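You operate a simulated robot arm through the tools that you are given. There is no shell and no other tool.

You are at the controls of a simulated robot arm. One attempt, no reset.

Task
Turn the grey cabinet's six knobs off, pump last, then the main switch.

The check looks at the end state, three seconds after you hand in, the way a careful person would. Anything else that was tipped, shoved, dropped, spilled or broken makes it a failure.

Robot
A 6-joint arm with a two-finger gripper, fixed in place. Base frame: the origin is on the floor under the middle of its stand, x ahead of it, y to its left, z up. Units: cm, degrees, N and s.
With the tool pointing down near the work surface it reaches from about 36 to 86 cm from the base axis. Its first joint turns from -166.0 to 166.0 degrees. Payload 2.45 kg.
Tool frame: the origin (TCP) lies between the finger pads and is the grasp point; the fingertips stand 2 cm ahead of it; z points along the fingers, y is the line along which they close. The gripper opens to 14 cm; its body begins 16.8 cm behind the TCP.
Orientation is that of the tool frame in the base frame, as a unit quaternion [w, x, y, z]. With the fingers straight down and closing along the base's y, the tool's x points along the base's -x, its y along +y and its z along -z.

Tools
- The arm moves only by the tool servo_tool. Its argument "increments" is a list of rows, each a list of 3 entries, a list of its own where there are three numbers: the gripper command, from -1 (fully open) to 1 (shut), values between in proportion, then the shift along the tool's x, y, z in units of 50 mm (1.0 is 50 mm), then the turn, a rotation vector about the tool's x, y, z in units of 8 degrees (1.0 is 8 degrees). In form: [[jaw, [tx, ty, tz], [wx, wy, wz]], ...]. A call has 1 to 20 rows; each row shifts and turns the commanded pose from where the row before left it, along the tool's axes as they then stand. A call with a number of a shift or a turn outside -1 to 1 is refused whole. Each row takes 0.2 s and may step no farther than 5 cm and 8.6 degrees from the row before; otherwise, or with a gripper value out of range, the whole call is refused. Where a pose cannot be reached the arm comes as near as it can. A force on the tool above 80 N (or 10 N above the force at the start of the call, whichever is more), or a blocked arm, ends the call early, and 0.2 s more pass. Each finger travels about 4.5 cm/s and halts on what it meets, pressing with about 30 N; the grip force reading is that of the motor and also rises with nothing between the fingers. The clock runs only during rows and for 0.2 s after the last one: add rows that do not move to give the fingers time. It gives the time, the measured TCP pose, the force on the tool (base axes), the opening and the grip force at its end, in the units of the frame above (readings bear some noise), with the torque about the TCP (base axes, N m) and any sound that the robot's microphone picked up.
- Cameras (640 x 400 px; columns grow to the right, rows downward): "scene" is fixed at [39.76, -50.02, 177.36]; the picture's right is [0.73, -0.68, 0.00], its down [-0.47, -0.50, -0.72] and it looks along [0.50, 0.53, -0.69] (base axes); focal length 352 px, centre (320, 200). "wrist" rides on the gripper at [7.8, 1.1, -20.9] in the tool frame; the picture's right is [-0.14, 0.99, 0.00], its down [-0.92, -0.13, -0.37] and it looks along [-0.37, -0.05, 0.93] (tool axes); focal length 280 px, centre (320, 200). There is no depth. A picture from a camera that has moved, and an enlarged one, comes with that camera's place and axes in the base frame and with its lens.
- snapshot(camera): a new picture of that camera. The clock stands still meanwhile.
- raise_lower(by): moves the trunk up (or, below 0, down) by that many cm; the arm rides with it, the base frame stays. It gives what a move gives, with no picture.
- zoom(camera, box): a new picture of the part [left, top, right, bottom] of that camera's present view, enlarged. The clock stands still meanwhile.
- job_done(): hands the job in; it is judged then, once.

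Places have to be worked out from the pictures, the camera data and where the tool is seen. Open the gripper and draw the arm clear of the work before you hand the job in, unless the task says otherwise.

The tools are called as name(argument=value, ...) on one line, values as JSON. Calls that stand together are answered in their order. servo_tool: Moves the arm, as the interface text tells. Its arguments: {"type":"object","properties":{"increments":{"type":"array","items":{"type":"array"}}},"required":["increments"]} The other tools are called the same way: raise_lower (by) moves the trunk up or down; snapshot (camera) takes a picture; zoom (camera, box) takes an enlarged picture of a part of a camera's view; job_done () hands the job in.

At the start:

```text
clock: 0.0
eef_pos: [56.38, -14.9, 144.26]
tcp_rot: [0.0, 0.0, 1.0, 0.0]
contact_force: [-0.2, -0.1, -0.4]
moment: [-0.06, 0.01, -0.02]
width: 13.99
finger_force: 0.1
trunk travel left (down, up): [-17.5, 5.5]
```

scene: 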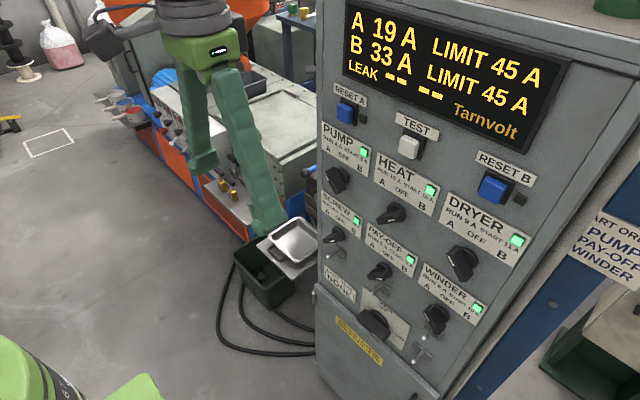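
wrist: 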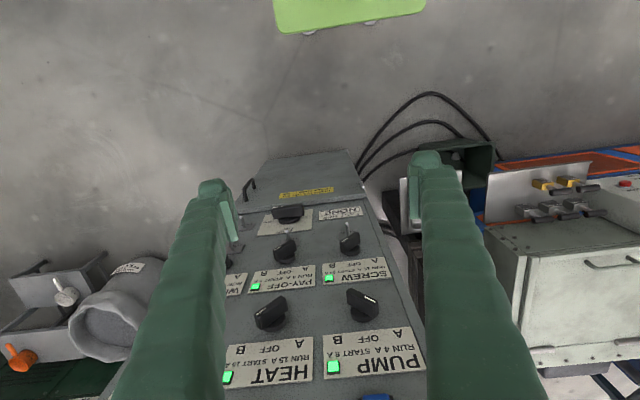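

I see a grey cabinet with six knobs (pump, heat, dryer, screw, pay-off, winder) and a main switch. I take zoomed pictures to read the labels and the knob positions.

zoom(camera="scene", box=[310, 80, 550, 230])

zoom(camera="scene", box=[310, 190, 550, 340])

zoom(camera="scene", box=[310, 260, 470, 360])

zoom(camera="scene", box=[540, 180, 640, 300])

zoom(camera="wrist", box=[200, 130, 440, 280])

zoom(camera="wrist", box=[200, 250, 440, 400])

```text
2.67 times, centred on (430, 155) of scene
camera zoom: at [39.76, -50.02, 177.36], right [0.73, -0.68, 0.0], down [-0.47, -0.5, -0.72], along [0.5, 0.53, -0.69], focal length 939 px, centre (27, 320)
```

zoom: 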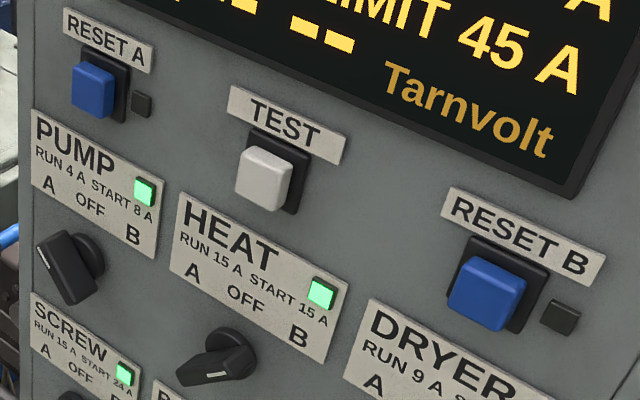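

```text
2.67 times, centred on (430, 265) of scene
camera zoom: at [39.76, -50.02, 177.36], right [0.73, -0.68, 0.0], down [-0.47, -0.5, -0.72], along [0.5, 0.53, -0.69], focal length 939 px, centre (27, 27)
```

zoom: 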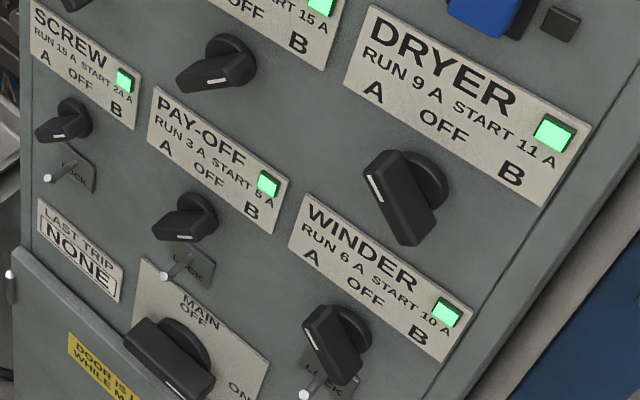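

```text
4.00 times, centred on (390, 310) of scene
camera zoom: at [39.76, -50.02, 177.36], right [0.73, -0.68, 0.0], down [-0.47, -0.5, -0.72], along [0.5, 0.53, -0.69], focal length 1408 px, centre (40, -240)
```

zoom: 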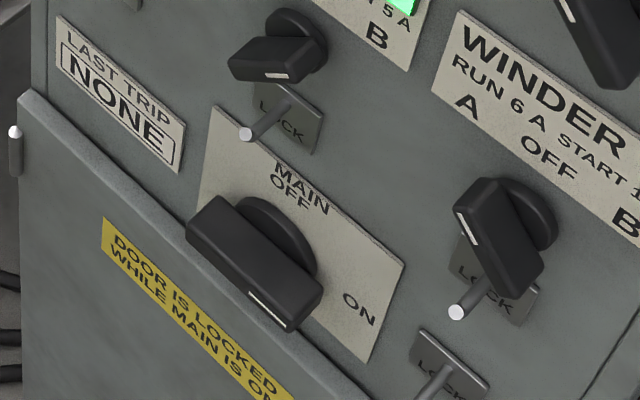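

```text
3.33 times, centred on (590, 240) of scene
camera zoom: at [39.76, -50.02, 177.36], right [0.73, -0.68, 0.0], down [-0.47, -0.5, -0.72], along [0.5, 0.53, -0.69], focal length 1174 px, centre (-580, 67)
```

zoom: 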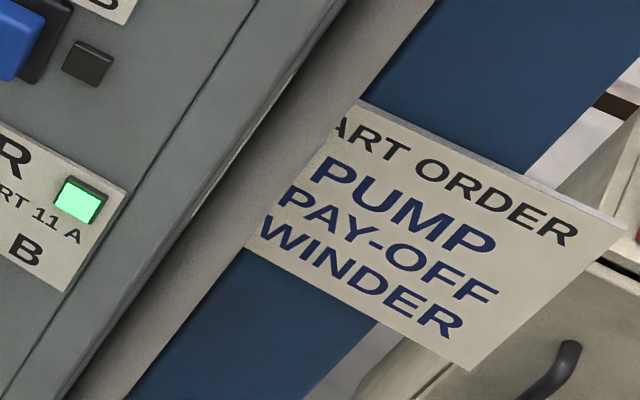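

```text
2.67 times, centred on (320, 205) of wrist
camera zoom: at [48.52, -13.74, 165.16], right [0.14, 0.99, 0.0], down [0.92, -0.13, 0.37], along [0.37, -0.05, -0.93], focal length 748 px, centre (320, 187)
```

zoom: 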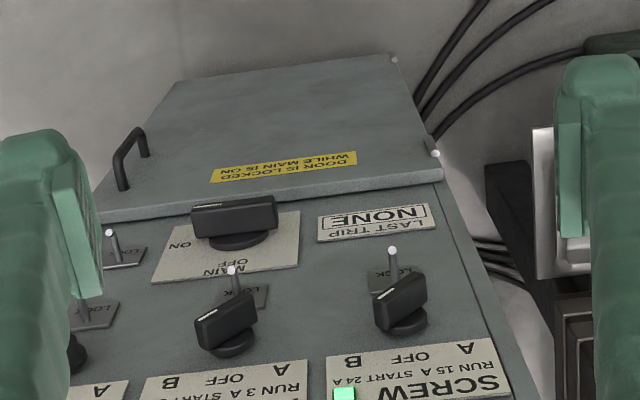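

```text
2.67 times, centred on (320, 325) of wrist
camera zoom: at [48.52, -13.74, 165.16], right [0.14, 0.99, 0.0], down [0.92, -0.13, 0.37], along [0.37, -0.05, -0.93], focal length 748 px, centre (320, -133)
```

zoom: 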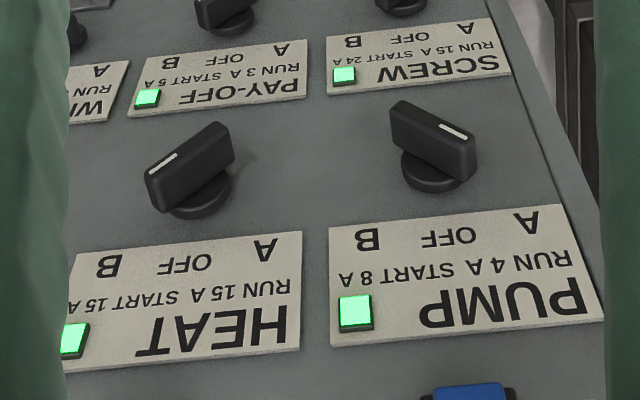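

The cabinet face is a vertical plane near x≈82–83, facing the robot. Pump, dryer and winder are on A, heat, screw and pay-off on B, and main is ON; OFF is straight up. I'll turn the tool horizontal, well clear of the face, to look at the panel head-on.

servo_tool(increments=[[-1, [0, 0, 0], [0, -1, 0]], [-1, [0, 0, 0], [0, -1, 0]], [-1, [0, 0, 0], [0, -1, 0]], [-1, [0, 0, 0], [0, -1, 0]], [-1, [0, 0, 0], [0, -1, 0]], [-1, [0, 0, 0], [0, -1, 0]]])

```text
clock: 1.4
eef_pos: [56.29, -14.84, 143.42]
tcp_rot: [0.4, 0.002, 0.916, 0.004]
contact_force: [-0.7, -0.3, -0.1]
moment: [-0.06, -0.04, -0.04]
width: 14.02
finger_force: 0.0
trunk travel left (down, up): [-17.5, 5.5]
```

The tilt works and the TCP stays put, about 26 cm clear of the face. I continue to horizontal.

servo_tool(increments=[[-1, [0, 0, 0], [0, -1, 0]], [-1, [0, 0, 0], [0, -1, 0]], [-1, [0, 0, 0], [0, -1, 0]], [-1, [0, 0, 0], [0, -1, 0]], [-1, [0, 0, 0], [0, -1, 0]], [-1, [0, 0, 0], [0, -0.25, 0]], [-1, [0, 0, 0], [0, 0, 0]]])

snapshot(camera="wrist")

snapshot(camera="scene")

```text
clock: 2.5
eef_pos: [58.03, -12.49, 157.32]
tcp_rot: [0.721, -0.068, 0.689, -0.028]
contact_force: [-0.5, 0.8, -0.3]
moment: [0.01, 0.03, -0.01]
width: 14.0
finger_force: 0.0
out of reach, approached as far as the arm can: row 3, 4, 5
trunk travel left (down, up): [-17.5, 5.5]
stopped in row 5: the arm was blocked; the commanded pose is now the measured one
```

```text
taken
camera wrist: at [37.42, -13.59, 148.67], right [-0.06, 1.0, 0.0], down [-0.41, -0.03, 0.91], along [0.91, 0.05, 0.41], focal length 280 px, centre (320, 200)
```

wrist: 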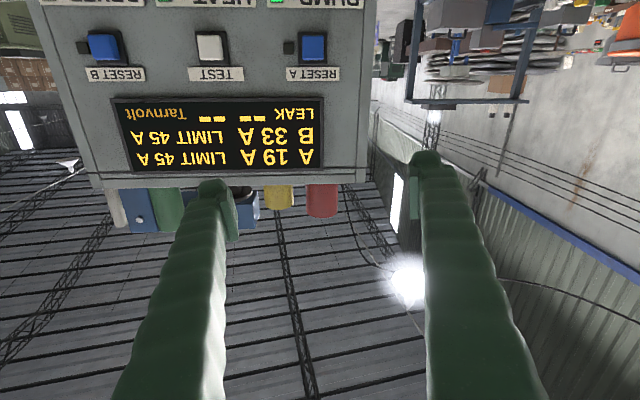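

```text
taken
```

scene: 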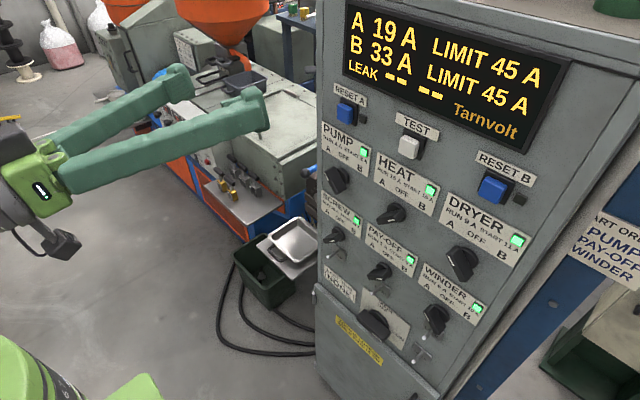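

The tool is now nearly horizontal but the arm ran into a reach limit and drifted up to z≈157. I move it down along the tool's x (base down) toward knob height, correcting the small tilt.

servo_tool(increments=[[-1, [0.8, 0, 0], [0, 0, 0]], [-1, [0.8, 0, 0], [0, 0, 0]], [-1, [0.8, 0, 0], [0, 0, 0]], [-1, [0.8, 0, 0], [0, 0, 0]], [-1, [0, 0, 0], [0, 0, 0]]])

```text
clock: 3.1
eef_pos: [57.33, -11.11, 161.99]
tcp_rot: [0.77, -0.119, 0.624, -0.069]
contact_force: [0.3, -0.7, -0.1]
moment: [-0.02, -0.01, -0.01]
width: 13.99
finger_force: 0.1
out of reach, approached as far as the arm can: row 1, 2
trunk travel left (down, up): [-17.5, 5.5]
stopped in row 2: the arm was blocked; the commanded pose is now the measured one
```

The arm is over-folded: with the tool horizontal this close in, the wrist sits too near the base axis. I'll tilt the tool back to 45° down, then advance and pitch up together so the wrist keeps a workable radius.

servo_tool(increments=[[-1, [0, 0, 0], [-0.034, 0.885, 0.255]], [-1, [0, 0, 0], [-0.034, 0.885, 0.255]], [-1, [0, 0, 0], [-0.034, 0.885, 0.255]], [-1, [0, 0, 0], [-0.034, 0.885, 0.255]], [-1, [0, 0, 0], [-0.034, 0.885, 0.255]], [-1, [0, 0, 0], [-0.034, 0.885, 0.255]], [-1, [0, 0, 0], [-0.034, 0.885, 0.255]], [-1, [0, 0, 0], [-0.034, 0.885, 0.255]], [-1, [0, 0, 0], [0, 0, 0]]])

snapshot(camera="scene")

```text
clock: 3.8
eef_pos: [59.73, -12.81, 152.82]
tcp_rot: [0.626, -0.058, 0.778, -0.005]
contact_force: [-0.2, 0.1, 0.4]
moment: [-0.01, 0.03, 0.02]
width: 13.98
finger_force: 0.2
trunk travel left (down, up): [-17.5, 5.5]
stopped in row 3: the arm was blocked; the commanded pose is now the measured one
```

```text
taken
```

scene: 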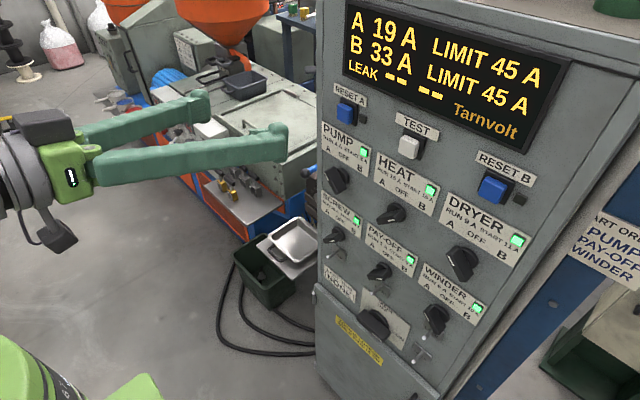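

It is coming back; tool now pitched about 12° below horizontal. I continue unfolding to 45° down.

servo_tool(increments=[[-1, [0, 0, 0], [0.051, 0.816, 0.161]], [-1, [0, 0, 0], [0.051, 0.816, 0.161]], [-1, [0, 0, 0], [0.051, 0.816, 0.161]], [-1, [0, 0, 0], [0.051, 0.816, 0.161]], [-1, [0, 0, 0], [0.051, 0.816, 0.161]], [-1, [0, 0, 0], [0, 0, 0]]])

```text
clock: 5.2
eef_pos: [60.18, -12.94, 152.44]
tcp_rot: [0.378, 0.001, 0.926, 0.001]
contact_force: [0.0, -0.7, -1.0]
moment: [0.02, -0.03, 0.02]
width: 14.0
finger_force: 0.0
trunk travel left (down, up): [-17.5, 5.5]
```

Tool is at 45° and responding normally. I move straight down about 20 cm, staying clear of the face (x≈60).

servo_tool(increments=[[-1, [0.6, 0, 0.6], [0, 0, 0]], [-1, [0.6, 0, 0.6], [0, 0, 0]], [-1, [0.6, 0, 0.6], [0, 0, 0]], [-1, [0.6, 0, 0.6], [0, 0, 0]], [-1, [0.6, 0, 0.6], [0, 0, 0]], [-1, [0, 0, 0], [0, 0, 0]]])

snapshot(camera="scene")

snapshot(camera="wrist")

```text
clock: 6.6
eef_pos: [60.01, -13.23, 132.03]
tcp_rot: [0.385, 0.001, 0.923, -0.002]
contact_force: [0.3, 0.7, -0.4]
moment: [-0.01, -0.02, -0.01]
width: 14.02
finger_force: 0.1
trunk travel left (down, up): [-17.5, 5.5]
```

```text
taken
```

scene: 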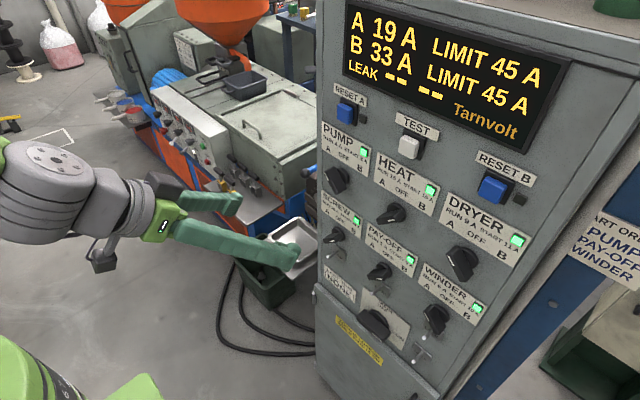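

```text
taken
camera wrist: at [39.74, -12.01, 141.14], right [0.1, 0.99, 0.09], down [0.39, -0.13, 0.91], along [0.92, -0.06, -0.39], focal length 280 px, centre (320, 200)
```

wrist: 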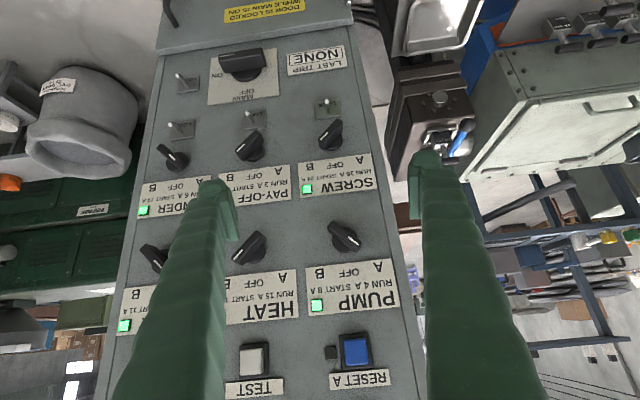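

The panel is now well in view (upside down). I zoom into the knobs and the LOCK pins.

zoom(camera="wrist", box=[140, 40, 260, 115])

zoom(camera="wrist", box=[140, 95, 268, 175])

zoom(camera="wrist", box=[230, 85, 390, 185])

zoom(camera="wrist", box=[220, 200, 380, 300])

zoom(camera="wrist", box=[110, 180, 270, 280])

```text
5.33 times, centred on (200, 78) of wrist
camera zoom: at [39.74, -12.01, 141.14], right [0.1, 0.99, 0.09], down [0.39, -0.13, 0.91], along [0.92, -0.06, -0.39], focal length 1495 px, centre (960, 853)
```

zoom: 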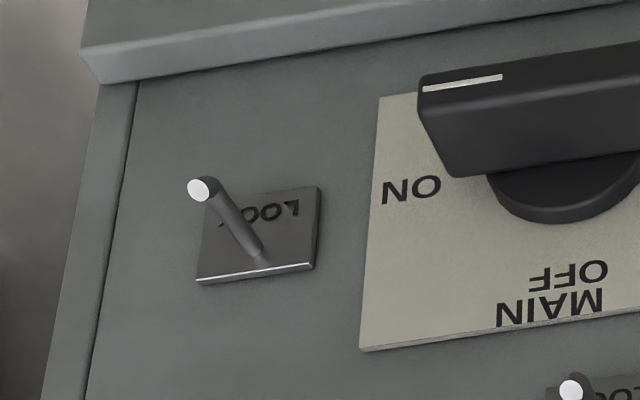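

```text
5.00 times, centred on (204, 135) of wrist
camera zoom: at [39.74, -12.01, 141.14], right [0.1, 0.99, 0.09], down [0.39, -0.13, 0.91], along [0.92, -0.06, -0.39], focal length 1402 px, centre (900, 525)
```

zoom: 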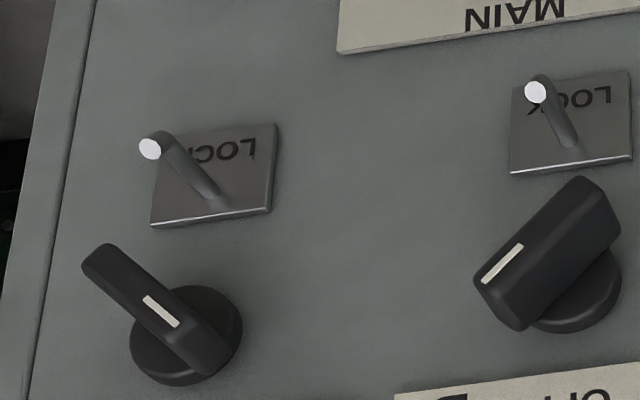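

```text
4.00 times, centred on (310, 135) of wrist
camera zoom: at [39.74, -12.01, 141.14], right [0.1, 0.99, 0.09], down [0.39, -0.13, 0.91], along [0.92, -0.06, -0.39], focal length 1122 px, centre (360, 460)
```

zoom: 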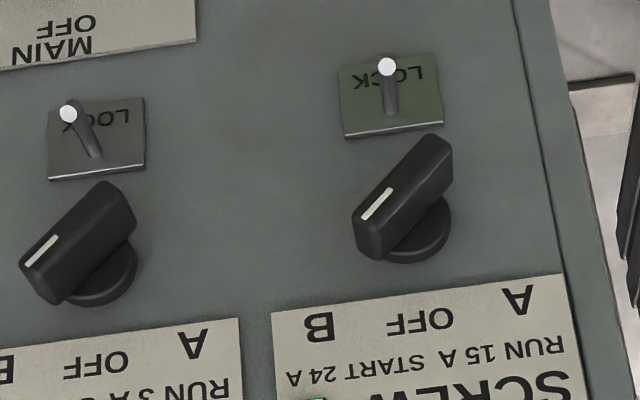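

```text
4.00 times, centred on (300, 250) of wrist
camera zoom: at [39.74, -12.01, 141.14], right [0.1, 0.99, 0.09], down [0.39, -0.13, 0.91], along [0.92, -0.06, -0.39], focal length 1122 px, centre (400, 0)
```

zoom: 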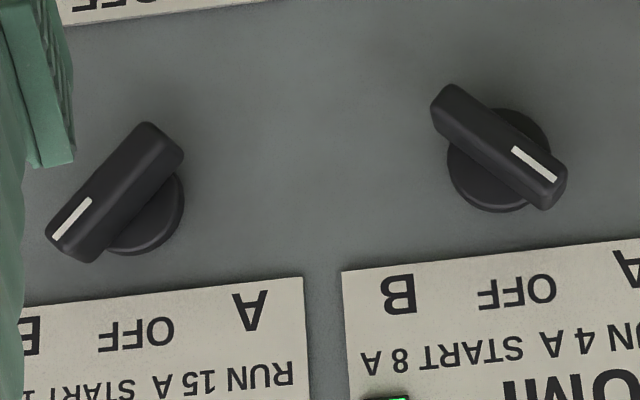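

```text
4.00 times, centred on (190, 230) of wrist
camera zoom: at [39.74, -12.01, 141.14], right [0.1, 0.99, 0.09], down [0.39, -0.13, 0.91], along [0.92, -0.06, -0.39], focal length 1122 px, centre (840, 80)
```

zoom: 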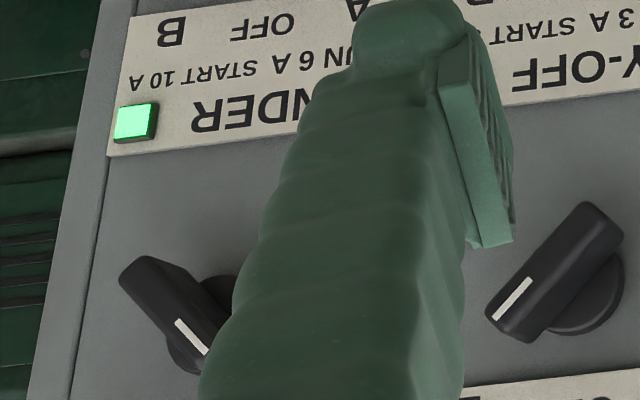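

All lock pins stick out about 4 cm at z≈106 (screw y≈-11.6, pay-off y≈-26, winder y≈-40.4) and one sits beside main at about z 93. I must keep off these. Knobs point 45° left for A and 45° right for B. I move forward to about x=68, y=-26, z=120 and pitch up to horizontal.

servo_tool(increments=[[-1, [0.114, -0.52, 0.566], [0, 0, 0]], [-1, [0.114, -0.52, 0.566], [0, 0, 0]], [-1, [0.114, -0.52, 0.566], [0, 0, 0]], [-1, [0.114, -0.52, 0.566], [0, 0, 0]], [-1, [0.114, -0.52, 0.566], [0, 0, 0]], [-1, [0, 0, 0], [0, -0.94, 0]], [-1, [0, 0, 0], [0, -0.94, 0]], [-1, [0, 0, 0], [0, -0.94, 0]], [-1, [0, 0, 0], [0, 0, 0]]])

snapshot(camera="wrist")

```text
clock: 8.6
eef_pos: [67.91, -26.29, 120.09]
tcp_rot: [0.558, 0.001, 0.83, -0.003]
contact_force: [-0.8, 1.3, -0.3]
moment: [0.01, 0.02, -0.04]
width: 14.0
finger_force: 0.1
trunk travel left (down, up): [-17.5, 5.5]
```

```text
taken
camera wrist: at [45.62, -25.1, 120.71], right [0.06, 0.99, 0.12], down [0.0, -0.12, 0.99], along [1.0, -0.06, -0.01], focal length 280 px, centre (320, 200)
```

wrist: 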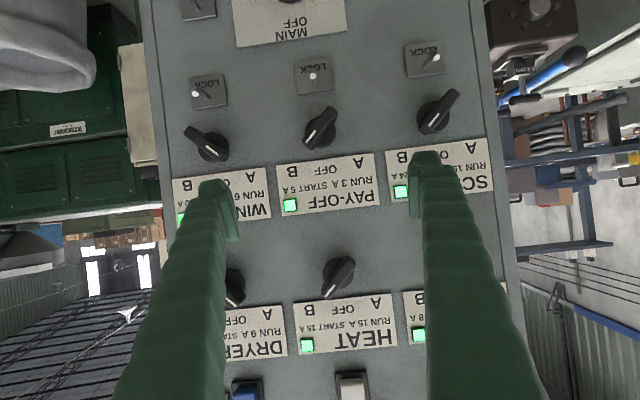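

The camera now looks almost perpendicular to the face—ideal for measuring. I zoom in on each knob.

zoom(camera="wrist", box=[170, 60, 330, 160])

zoom(camera="wrist", box=[320, 30, 480, 130])

zoom(camera="wrist", box=[260, 220, 420, 320])

zoom(camera="wrist", box=[260, 80, 388, 160])

```text
4.00 times, centred on (250, 110) of wrist
camera zoom: at [45.62, -25.1, 120.71], right [0.06, 0.99, 0.12], down [0.0, -0.12, 0.99], along [1.0, -0.06, -0.01], focal length 1122 px, centre (600, 560)
```

zoom: 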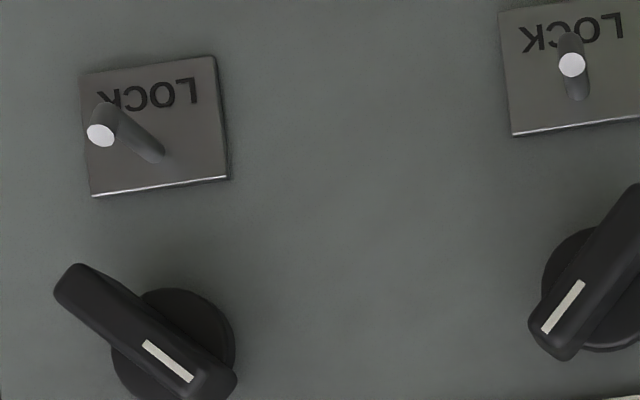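

```text
4.00 times, centred on (400, 80) of wrist
camera zoom: at [45.62, -25.1, 120.71], right [0.06, 0.99, 0.12], down [0.0, -0.12, 0.99], along [1.0, -0.06, -0.01], focal length 1122 px, centre (0, 680)
```

zoom: 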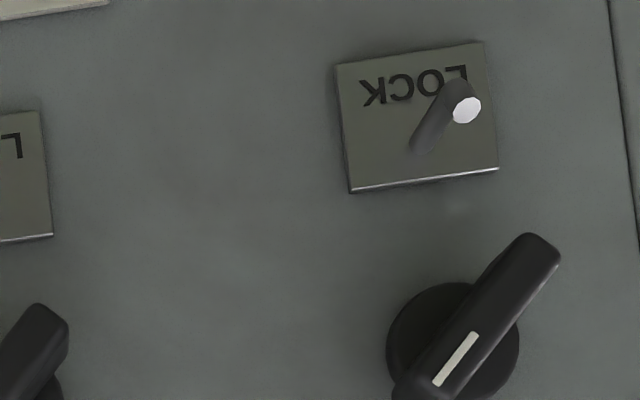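

```text
4.00 times, centred on (340, 270) of wrist
camera zoom: at [45.62, -25.1, 120.71], right [0.06, 0.99, 0.12], down [0.0, -0.12, 0.99], along [1.0, -0.06, -0.01], focal length 1122 px, centre (240, -80)
```

zoom: 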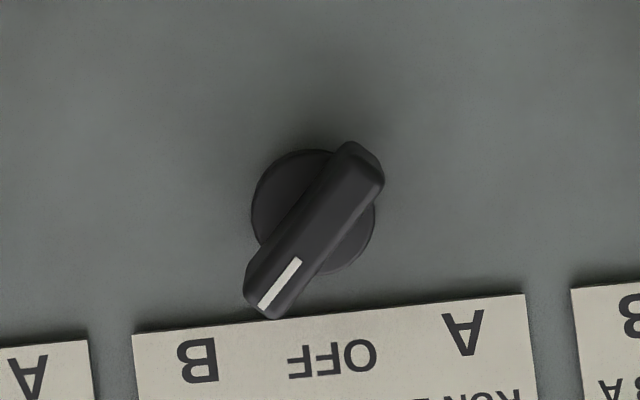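

```text
5.00 times, centred on (324, 120) of wrist
camera zoom: at [45.62, -25.1, 120.71], right [0.06, 0.99, 0.12], down [0.0, -0.12, 0.99], along [1.0, -0.06, -0.01], focal length 1402 px, centre (300, 600)
```

zoom: 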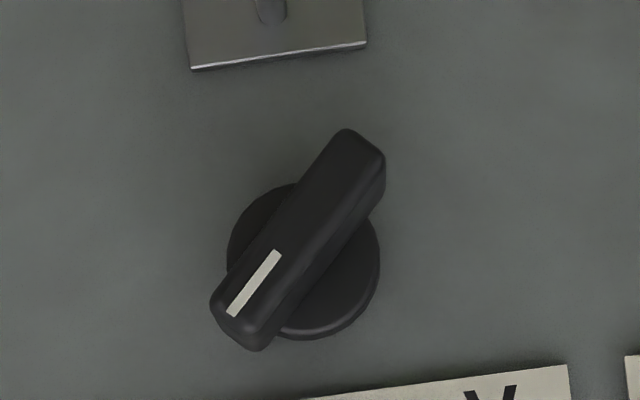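

Knob axes come out at columns y≈-11.9, -26.1, -40.3 and rows z≈129.8, 111.85; the bars' fronts at x≈79, about 5.3 × 1.6 cm. Now I finish pitching to horizontal here, fingertips at x≈70, clear of everything.

servo_tool(increments=[[-1, [0, 0, 0], [0, -0.925, 0]], [-1, [0, 0, 0], [0, -0.925, 0]], [-1, [0, 0, 0], [0, -0.925, 0]], [-1, [0, 0, 0], [0, 0, 0]]])

snapshot(camera="wrist")

snapshot(camera="scene")

```text
clock: 9.6
eef_pos: [71.01, -30.1, 123.84]
tcp_rot: [0.705, 0.004, 0.709, 0.007]
contact_force: [0.5, 0.4, 0.2]
moment: [-0.01, -0.02, 0.01]
width: 14.01
finger_force: 0.1
out of reach, approached as far as the arm can: row 1, 2, 3
trunk travel left (down, up): [-17.5, 5.5]
```

```text
taken
camera wrist: at [49.94, -28.96, 116.2], right [0.0, 0.99, 0.15], down [-0.36, -0.14, 0.92], along [0.93, -0.05, 0.36], focal length 280 px, centre (320, 200)
```

wrist: 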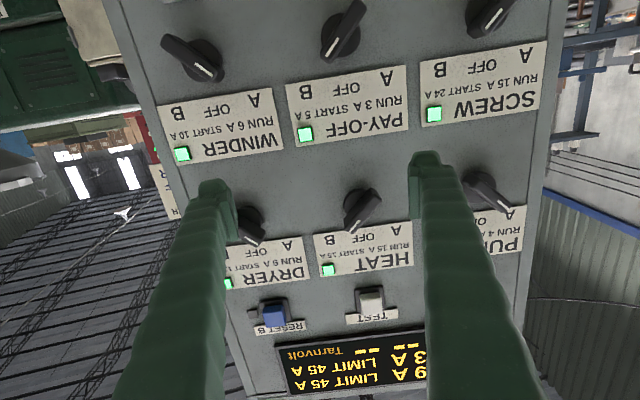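

```text
taken
```

scene: 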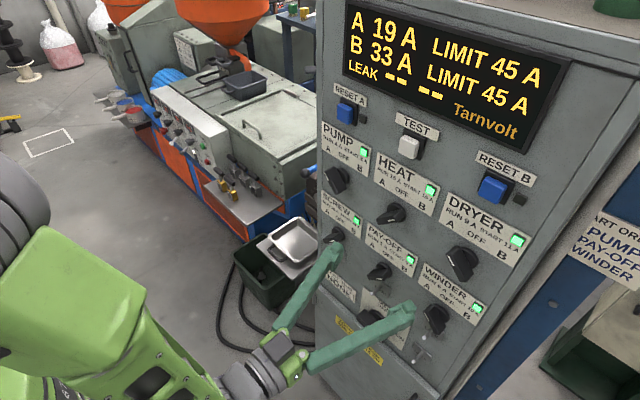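

Tool is horizontal now; the arm sits at the nearest reachable point (71, -30, 124). I shift toward the winder column (y≈-40, z≈112), where the wrist has more radius, and close the jaw to about 5 cm.

servo_tool(increments=[[0.3, [0.41, -0.7, 0.1], [0, 0, 0]], [0.3, [0.41, -0.7, 0.1], [0, 0, 0]], [0.3, [0.41, -0.7, 0.1], [0, 0, 0]], [0.3, [0.41, -0.7, 0.1], [0, 0, 0]], [0.3, [0, 0, 0], [0, 0, 0]], [0.3, [0, 0, 0], [0, 0, 0]]])

snapshot(camera="wrist")

snapshot(camera="scene")

```text
clock: 11.0
eef_pos: [72.91, -44.18, 115.38]
tcp_rot: [0.707, 0.001, 0.707, -0.004]
contact_force: [-0.3, 0.3, -0.1]
moment: [0.02, -0.02, -0.03]
width: 4.9
finger_force: 0.1
trunk travel left (down, up): [-17.5, 5.5]
```

```text
taken
camera wrist: at [52.01, -43.07, 107.64], right [0.0, 0.99, 0.13], down [-0.37, -0.12, 0.92], along [0.93, -0.05, 0.37], focal length 280 px, centre (320, 200)
```

wrist: 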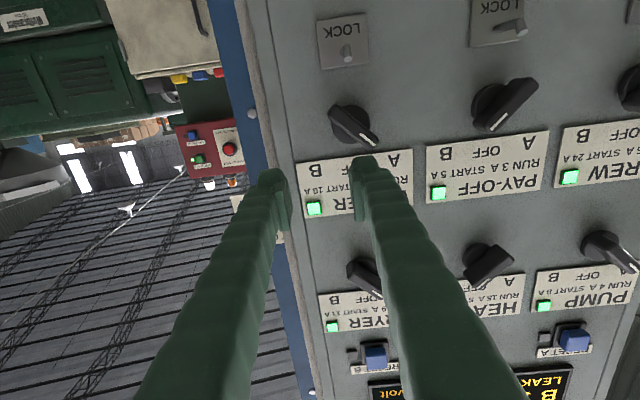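

```text
taken
```

scene: 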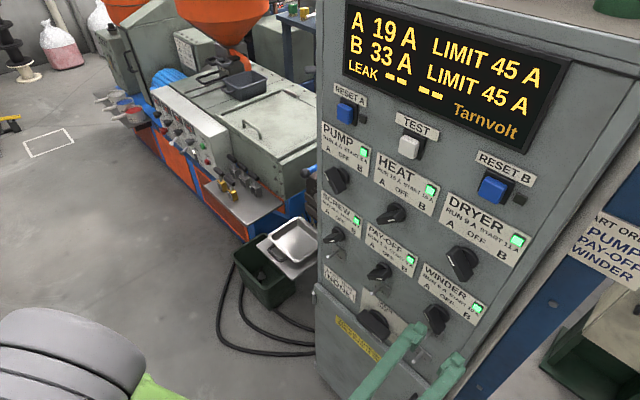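

Pose is clean: tool horizontal at (72.9, -44.2, 115.4), jaw 4.9 cm. I zoom on the winder knob from here to refine its axis.

zoom(camera="wrist", box=[288, 80, 416, 160])

zoom(camera="wrist", box=[240, 140, 400, 240])

```text
5.00 times, centred on (352, 120) of wrist
camera zoom: at [52.01, -43.07, 107.64], right [0.0, 0.99, 0.13], down [-0.37, -0.12, 0.92], along [0.93, -0.05, 0.37], focal length 1402 px, centre (160, 600)
```

zoom: 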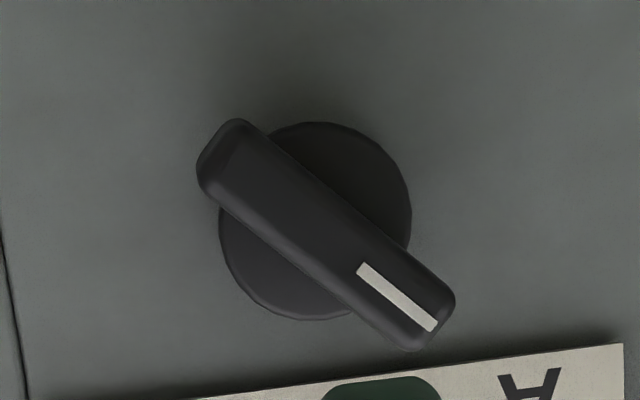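

```text
4.00 times, centred on (320, 190) of wrist
camera zoom: at [52.01, -43.07, 107.64], right [0.0, 0.99, 0.13], down [-0.37, -0.12, 0.92], along [0.93, -0.05, 0.37], focal length 1122 px, centre (320, 240)
```

zoom: 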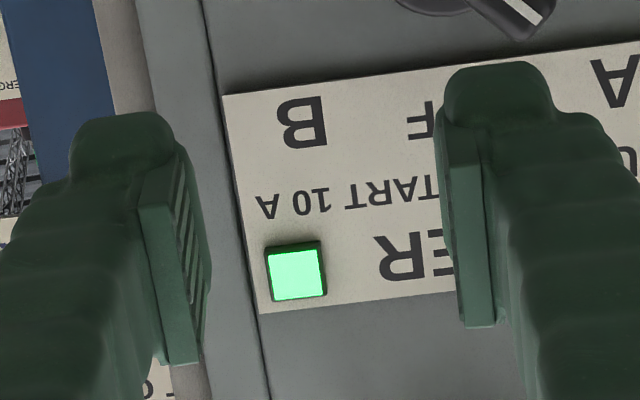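

Winder axis refined to about (y -40.4, z 111.6), bar front at x≈79. I roll the tool -45° so the fingers straddle the A-position bar, then shift onto the axis, still standing off at x≈73.

servo_tool(increments=[[0.3, [0, 0, 0], [0, 0, -0.9375]], [0.3, [0, 0, 0], [0, 0, -0.9375]], [0.3, [0, 0, 0], [0, 0, -0.9375]], [0.3, [0, 0, 0], [0, 0, -0.9375]], [0.3, [0, 0, 0], [0, 0, -0.9375]], [0.3, [0, 0, 0], [0, 0, -0.9375]], [0.3, [0, 0.53, 0], [0, 0, 0]], [0.3, [0, 0.53, 0], [0, 0, 0]], [0.3, [0, 0, 0], [0, 0, 0]]])

snapshot(camera="wrist")

snapshot(camera="scene")

```text
clock: 13.0
eef_pos: [84.26, -61.59, 116.73]
tcp_rot: [0.653, -0.271, 0.653, -0.272]
contact_force: [0.3, -0.4, -0.6]
moment: [0.02, -0.02, 0.02]
width: 4.9
finger_force: 0.1
out of reach, approached as far as the arm can: row 2, 3, 4, 5, 6, 7, 8
trunk travel left (down, up): [-17.5, 5.5]
```

```text
taken
camera wrist: at [63.3, -66.45, 110.45], right [0.0, 0.8, -0.6], down [-0.37, 0.56, 0.74], along [0.93, 0.22, 0.29], focal length 280 px, centre (320, 200)
```

wrist: 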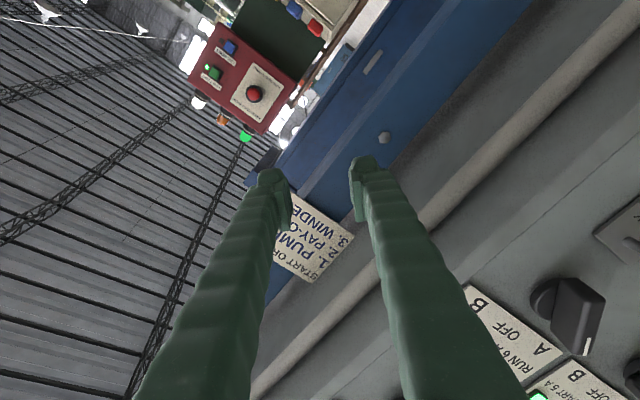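

```text
taken
```

scene: 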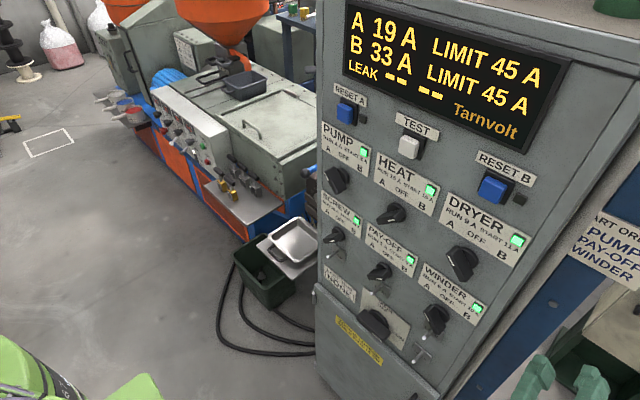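

The -45° roll hit a wrist limit and the solver carried the tool sideways to (84, -62, 117), to the right of the cabinet; no contact force was felt and the knobs look unchanged. The roll range evidently lies on the positive side, so I first retract a little and undo the roll here.

servo_tool(increments=[[0.3, [0, 0, 0], [0, 0, 0.9]], [0.3, [0, 0, 0], [0, 0, 0.9]], [0.3, [0, 0, 0], [0, 0, 0.9]], [0.3, [0, 0, 0], [0, 0, 0]]])

zoom(camera="scene", box=[310, 120, 550, 270])

zoom(camera="scene", box=[310, 240, 550, 390])

```text
clock: 14.0
eef_pos: [84.27, -61.72, 116.78]
tcp_rot: [0.692, -0.142, 0.692, -0.147]
contact_force: [-0.1, 0.9, -0.5]
moment: [-0.01, -0.01, 0.03]
width: 4.89
finger_force: 0.1
trunk travel left (down, up): [-17.5, 5.5]
```

```text
2.67 times, centred on (430, 195) of scene
camera zoom: at [39.76, -50.02, 177.36], right [0.73, -0.68, 0.0], down [-0.47, -0.5, -0.72], along [0.5, 0.53, -0.69], focal length 939 px, centre (27, 213)
```

zoom: 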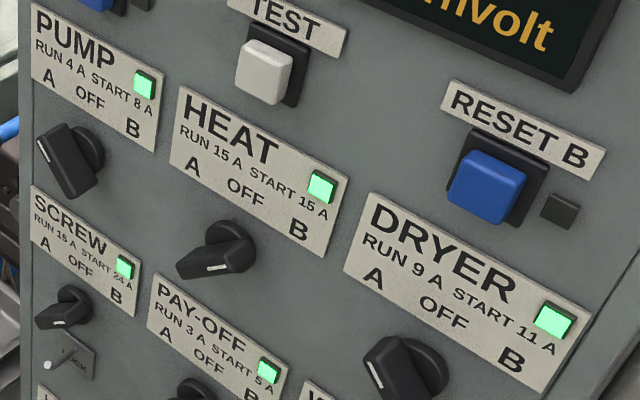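

```text
2.67 times, centred on (430, 315) of scene
camera zoom: at [39.76, -50.02, 177.36], right [0.73, -0.68, 0.0], down [-0.47, -0.5, -0.72], along [0.5, 0.53, -0.69], focal length 939 px, centre (27, -107)
```

zoom: 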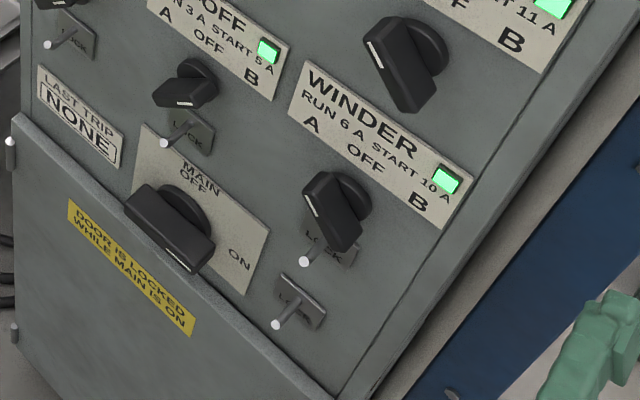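

All knobs and pins are unchanged. I continue the roll back to 0 and then retract along -x.

servo_tool(increments=[[0.3, [0, 0, 0], [0, 0, 0.98]], [0.3, [0, 0, 0], [0, 0, 0.98]], [0.3, [0, 0, 0], [0, 0, 0.98]], [0.3, [0, 0, -0.7], [0, 0, 0]], [0.3, [0, 0, -0.7], [0, 0, 0]], [0.3, [0, 0, -0.7], [0, 0, 0]], [0.3, [0, 0, 0], [0, 0, 0]]])

```text
clock: 15.6
eef_pos: [73.63, -61.94, 117.04]
tcp_rot: [0.708, 0.001, 0.706, -0.002]
contact_force: [0.1, -0.4, 0.4]
moment: [-0.02, 0.02, 0.01]
width: 4.92
finger_force: 0.1
trunk travel left (down, up): [-17.5, 5.5]
```

Back at roll 0, x=73.6, clear. I test rolling in the positive direction here, a few steps at a time.

servo_tool(increments=[[0.3, [0, 0, 0], [0, 0, 0.9375]], [0.3, [0, 0, 0], [0, 0, 0.9375]], [0.3, [0, 0, 0], [0, 0, 0.9375]], [0.3, [0, 0, 0], [0, 0, 0.9375]], [0.3, [0, 0, 0], [0, 0, 0.9375]], [0.3, [0, 0, 0], [0, 0, 0.9375]], [0.3, [0, 0, 0], [0, 0, 0]]])

```text
clock: 17.2
eef_pos: [73.61, -61.74, 116.87]
tcp_rot: [0.654, 0.271, 0.652, 0.27]
contact_force: [0.0, 0.5, 0.4]
moment: [-0.03, 0.0, 0.0]
width: 4.87
finger_force: 0.1
trunk travel left (down, up): [-17.5, 5.5]
```

+45° is fine and holds position. I continue to about +135°.

servo_tool(increments=[[0.3, [0, 0, 0], [0, 0, 0.9375]], [0.3, [0, 0, 0], [0, 0, 0.9375]], [0.3, [0, 0, 0], [0, 0, 0.9375]], [0.3, [0, 0, 0], [0, 0, 0.9375]], [0.3, [0, 0, 0], [0, 0, 0.9375]], [0.3, [0, 0, 0], [0, 0, 0.9375]], [0.3, [0, 0, 0], [0, 0, 0.9375]], [0.3, [0, 0, 0], [0, 0, 0.9375]], [0.3, [0, 0, 0], [0, 0, 0.9375]], [0.3, [0, 0, 0], [0, 0, 0.9375]], [0.3, [0, 0, 0], [0, 0, 0.9375]], [0.3, [0, 0, 0], [0, 0, 0.9375]], [0.3, [0, 0, 0], [0, 0, 0]]])

```text
clock: 20.0
eef_pos: [73.68, -61.9, 116.78]
tcp_rot: [0.271, 0.653, 0.27, 0.653]
contact_force: [0.7, 0.1, 0.0]
moment: [0.0, -0.02, 0.01]
width: 4.9
finger_force: 0.1
trunk travel left (down, up): [-17.5, 5.5]
```

+135° works without drift, equivalent to -45° for straddling the bar. I move halfway toward the winder axis at x≈73.6 and check reach as I go.

servo_tool(increments=[[0.3, [0.386, -0.628, 0], [0, 0, 0]], [0.3, [0.386, -0.628, 0], [0, 0, 0]], [0.3, [0.386, -0.628, 0], [0, 0, 0]], [0.3, [0, 0, 0], [0, 0, 0]]])

snapshot(camera="wrist")

```text
clock: 21.0
eef_pos: [73.61, -50.97, 114.15]
tcp_rot: [0.274, 0.654, 0.269, 0.652]
contact_force: [0.5, 1.5, 0.7]
moment: [0.0, -0.01, -0.01]
width: 4.87
finger_force: 0.1
trunk travel left (down, up): [-17.5, 5.5]
```

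```text
taken
camera wrist: at [52.8, -46.1, 120.51], right [0.0, -0.8, 0.6], down [-0.37, -0.56, -0.74], along [0.93, -0.23, -0.29], focal length 280 px, centre (320, 200)
```

wrist: 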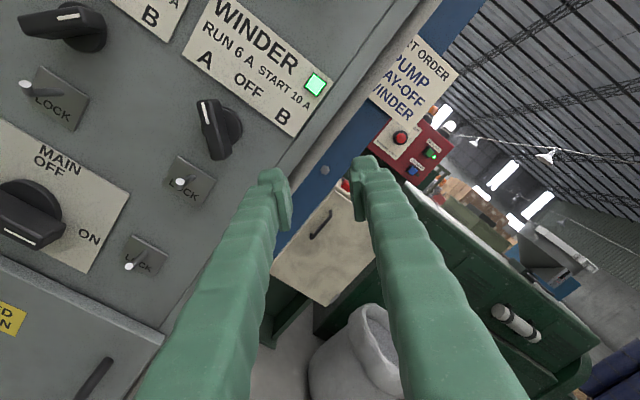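

Reach is fine and the view is good. I continue the other half to put the tool axis on the winder knob, still 3 cm short of it.

servo_tool(increments=[[0.3, [0.386, -0.628, 0], [0, 0, 0]], [0.3, [0.386, -0.628, 0], [0, 0, 0]], [0.3, [0.36, -0.59, 0], [0, 0, 0]], [0.3, [0, 0, 0], [0, 0, 0]]])

snapshot(camera="wrist")

snapshot(camera="scene")

```text
clock: 22.0
eef_pos: [73.9, -40.57, 111.67]
tcp_rot: [0.274, 0.653, 0.269, 0.653]
contact_force: [0.0, -0.1, -0.1]
moment: [-0.05, 0.02, 0.02]
width: 4.89
finger_force: 0.1
trunk travel left (down, up): [-17.5, 5.5]
```

```text
taken
camera wrist: at [52.92, -35.58, 118.05], right [0.0, -0.8, 0.6], down [-0.37, -0.56, -0.74], along [0.93, -0.23, -0.29], focal length 280 px, centre (320, 200)
```

wrist: 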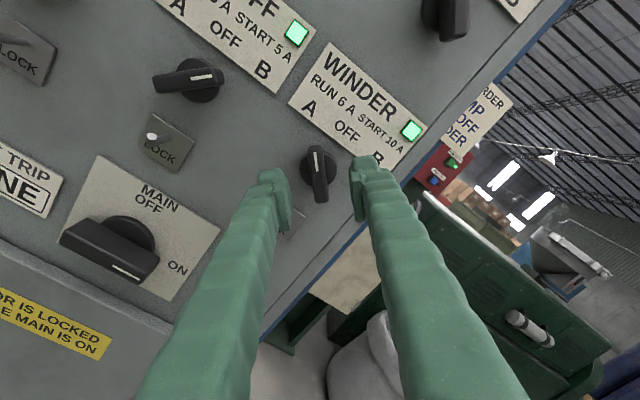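

```text
taken
```

scene: 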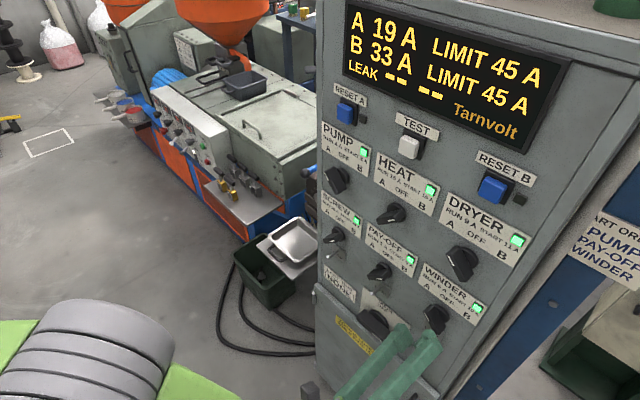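

The bar appears centred between the fingers. I zoom for a final alignment check before advancing.

zoom(camera="wrist", box=[256, 130, 384, 210])

```text
5.00 times, centred on (320, 170) of wrist
camera zoom: at [52.92, -35.58, 118.05], right [0.0, -0.8, 0.6], down [-0.37, -0.56, -0.74], along [0.93, -0.23, -0.29], focal length 1402 px, centre (320, 350)
```

zoom: 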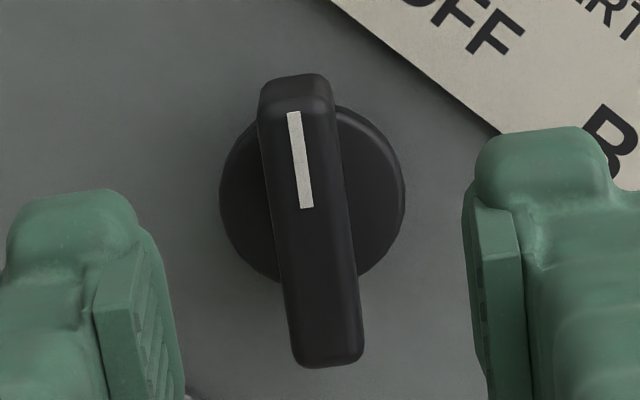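

Alignment is within 2 mm and 3°. I advance to x≈78.6 (tips about 80.6, short of the disc and face) and watch the force.

servo_tool(increments=[[0.3, [0.03, -0.03, 0.47], [0, 0, 0]], [0.3, [0, 0, 0.47], [0, 0, 0]], [0.3, [0, 0, 0], [0, 0, 0]]])

snapshot(camera="wrist")

```text
clock: 22.8
eef_pos: [78.41, -40.18, 111.8]
tcp_rot: [0.272, 0.654, 0.269, 0.652]
contact_force: [-0.4, 0.8, 0.4]
moment: [0.02, -0.03, 0.02]
width: 4.91
finger_force: 0.0
trunk travel left (down, up): [-17.5, 5.5]
```

```text
taken
camera wrist: at [57.6, -35.23, 118.09], right [0.0, -0.8, 0.6], down [-0.37, -0.56, -0.74], along [0.93, -0.23, -0.29], focal length 280 px, centre (320, 200)
```

wrist: 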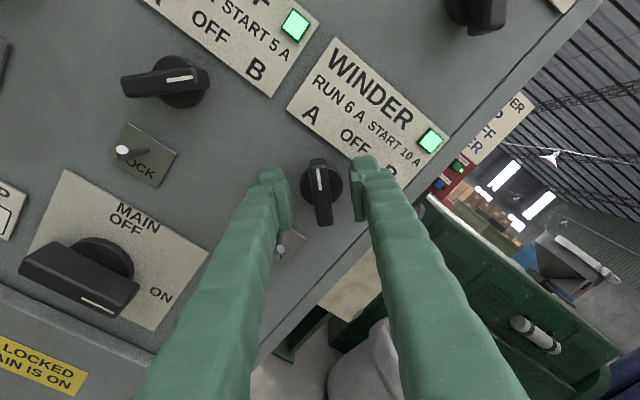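

No contact, bar is between the pads, centred. I close the fingers on the bar.

servo_tool(increments=[[0.7, [0, 0, 0], [0, 0, 0]], [0.9, [0, 0, 0], [0, 0, 0]], [0.9, [0, 0, 0], [0, 0, 0]], [0.9, [0, 0, 0], [0, 0, 0]]])

snapshot(camera="wrist")

```text
clock: 23.8
eef_pos: [78.58, -40.1, 111.87]
tcp_rot: [0.272, 0.654, 0.27, 0.652]
contact_force: [2.7, -2.8, 2.7]
moment: [0.04, 0.03, -0.06]
width: 1.4
finger_force: 39.7
trunk travel left (down, up): [-17.5, 5.5]
```

```text
taken
camera wrist: at [57.6, -35.27, 118.12], right [-0.01, -0.8, 0.6], down [-0.37, -0.56, -0.74], along [0.93, -0.23, -0.29], focal length 280 px, centre (320, 200)
```

wrist: 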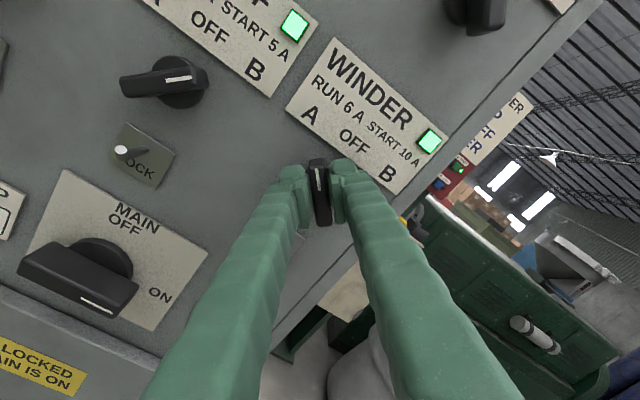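

Gripped (1.4 cm, 40 N). I turn gently by 15° about +tool z (clockwise seen from front) and read the torque, in case this one is locked.

servo_tool(increments=[[0.9, [0, 0, 0], [0, 0, 0.6]], [0.9, [0, 0, 0], [0, 0, 0.6]], [0.9, [0, 0, 0], [0, 0, 0.6]], [0.9, [0, 0, 0], [0, 0, 0]]])

snapshot(camera="wrist")

```text
clock: 24.8
eef_pos: [78.57, -40.23, 111.89]
tcp_rot: [0.19, 0.681, 0.184, 0.682]
contact_force: [0.9, -3.9, 10.4]
moment: [-0.06, 0.11, -0.21]
width: 1.43
finger_force: 40.4
trunk travel left (down, up): [-17.5, 5.5]
```

```text
taken
camera wrist: at [57.58, -37.08, 119.14], right [-0.01, -0.92, 0.39], down [-0.37, -0.36, -0.86], along [0.93, -0.15, -0.34], focal length 280 px, centre (320, 200)
```

wrist: 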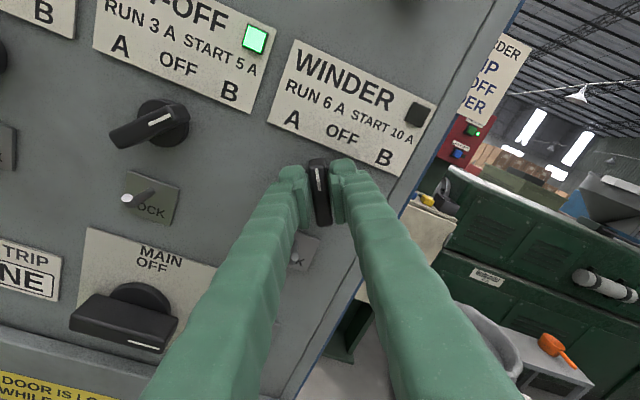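

Winder's light went out, so the knob turns freely. I continue the remaining ~30.7° so the bar ends exactly vertical at OFF.

servo_tool(increments=[[0.9, [0, 0, 0], [0, 0, 0.96]], [0.9, [0, 0, 0], [0, 0, 0.96]], [0.9, [0, 0, 0], [0, 0, 0.96]], [0.9, [0, 0, 0], [0, 0, 0.96]], [0.9, [0, 0, 0], [0, 0, 0]]])

snapshot(camera="wrist")

snapshot(camera="scene")

```text
clock: 26.0
eef_pos: [78.56, -40.4, 111.93]
tcp_rot: [0.002, 0.705, -0.002, 0.709]
contact_force: [9.4, -13.6, 24.6]
moment: [-0.06, -0.34, -0.14]
width: 1.4
finger_force: 40.7
trunk travel left (down, up): [-17.5, 5.5]
```

```text
taken
camera wrist: at [57.54, -41.43, 119.69], right [-0.01, -0.99, -0.14], down [-0.36, 0.13, -0.92], along [0.93, 0.05, -0.36], focal length 280 px, centre (320, 200)
```

wrist: 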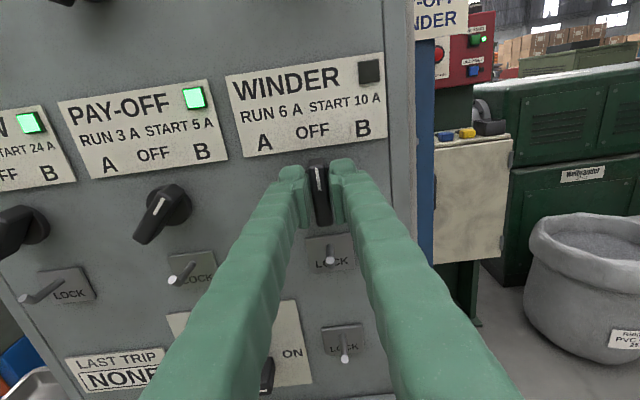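

```text
taken
```

scene: 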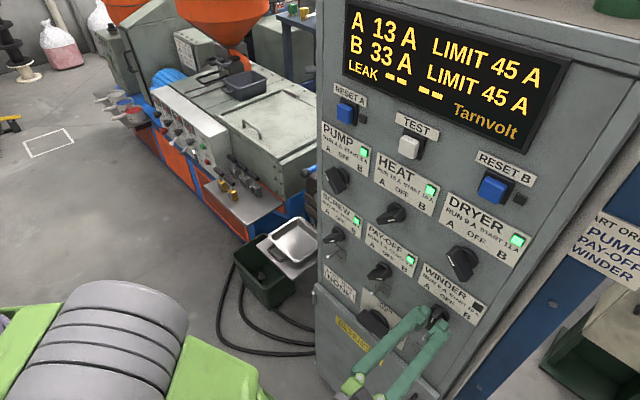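

Line A fell to 13 A, winder is at OFF. I release and back off 5 cm, then verify the pointer.

servo_tool(increments=[[0.3, [0, 0, 0], [0, 0, 0]], [0.3, [0, 0, 0], [0, 0, 0]], [0.3, [0, 0, 0], [0, 0, 0]], [0.3, [0, 0, -0.5], [0, 0, 0]], [0.3, [0, 0, -0.5], [0, 0, 0]], [0.3, [0, 0, 0], [0, 0, 0]]])

snapshot(camera="wrist")

```text
clock: 27.4
eef_pos: [73.58, -40.28, 111.6]
tcp_rot: [0.002, 0.707, -0.002, 0.707]
contact_force: [-0.1, 0.7, -0.2]
moment: [0.03, 0.01, 0.0]
width: 4.88
finger_force: 0.0
trunk travel left (down, up): [-17.5, 5.5]
```

```text
taken
camera wrist: at [52.62, -41.26, 119.36], right [0.0, -0.99, -0.14], down [-0.37, 0.13, -0.92], along [0.93, 0.05, -0.36], focal length 280 px, centre (320, 200)
```

wrist: 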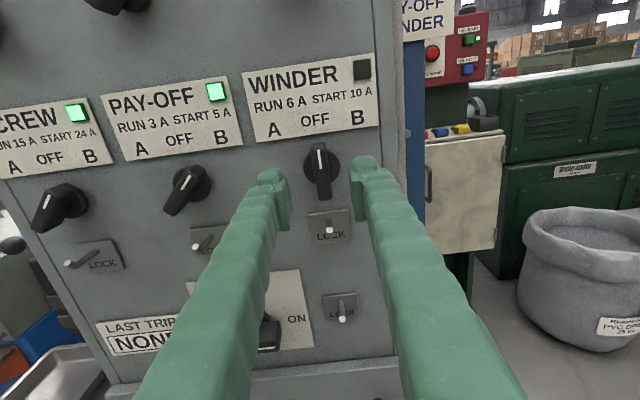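

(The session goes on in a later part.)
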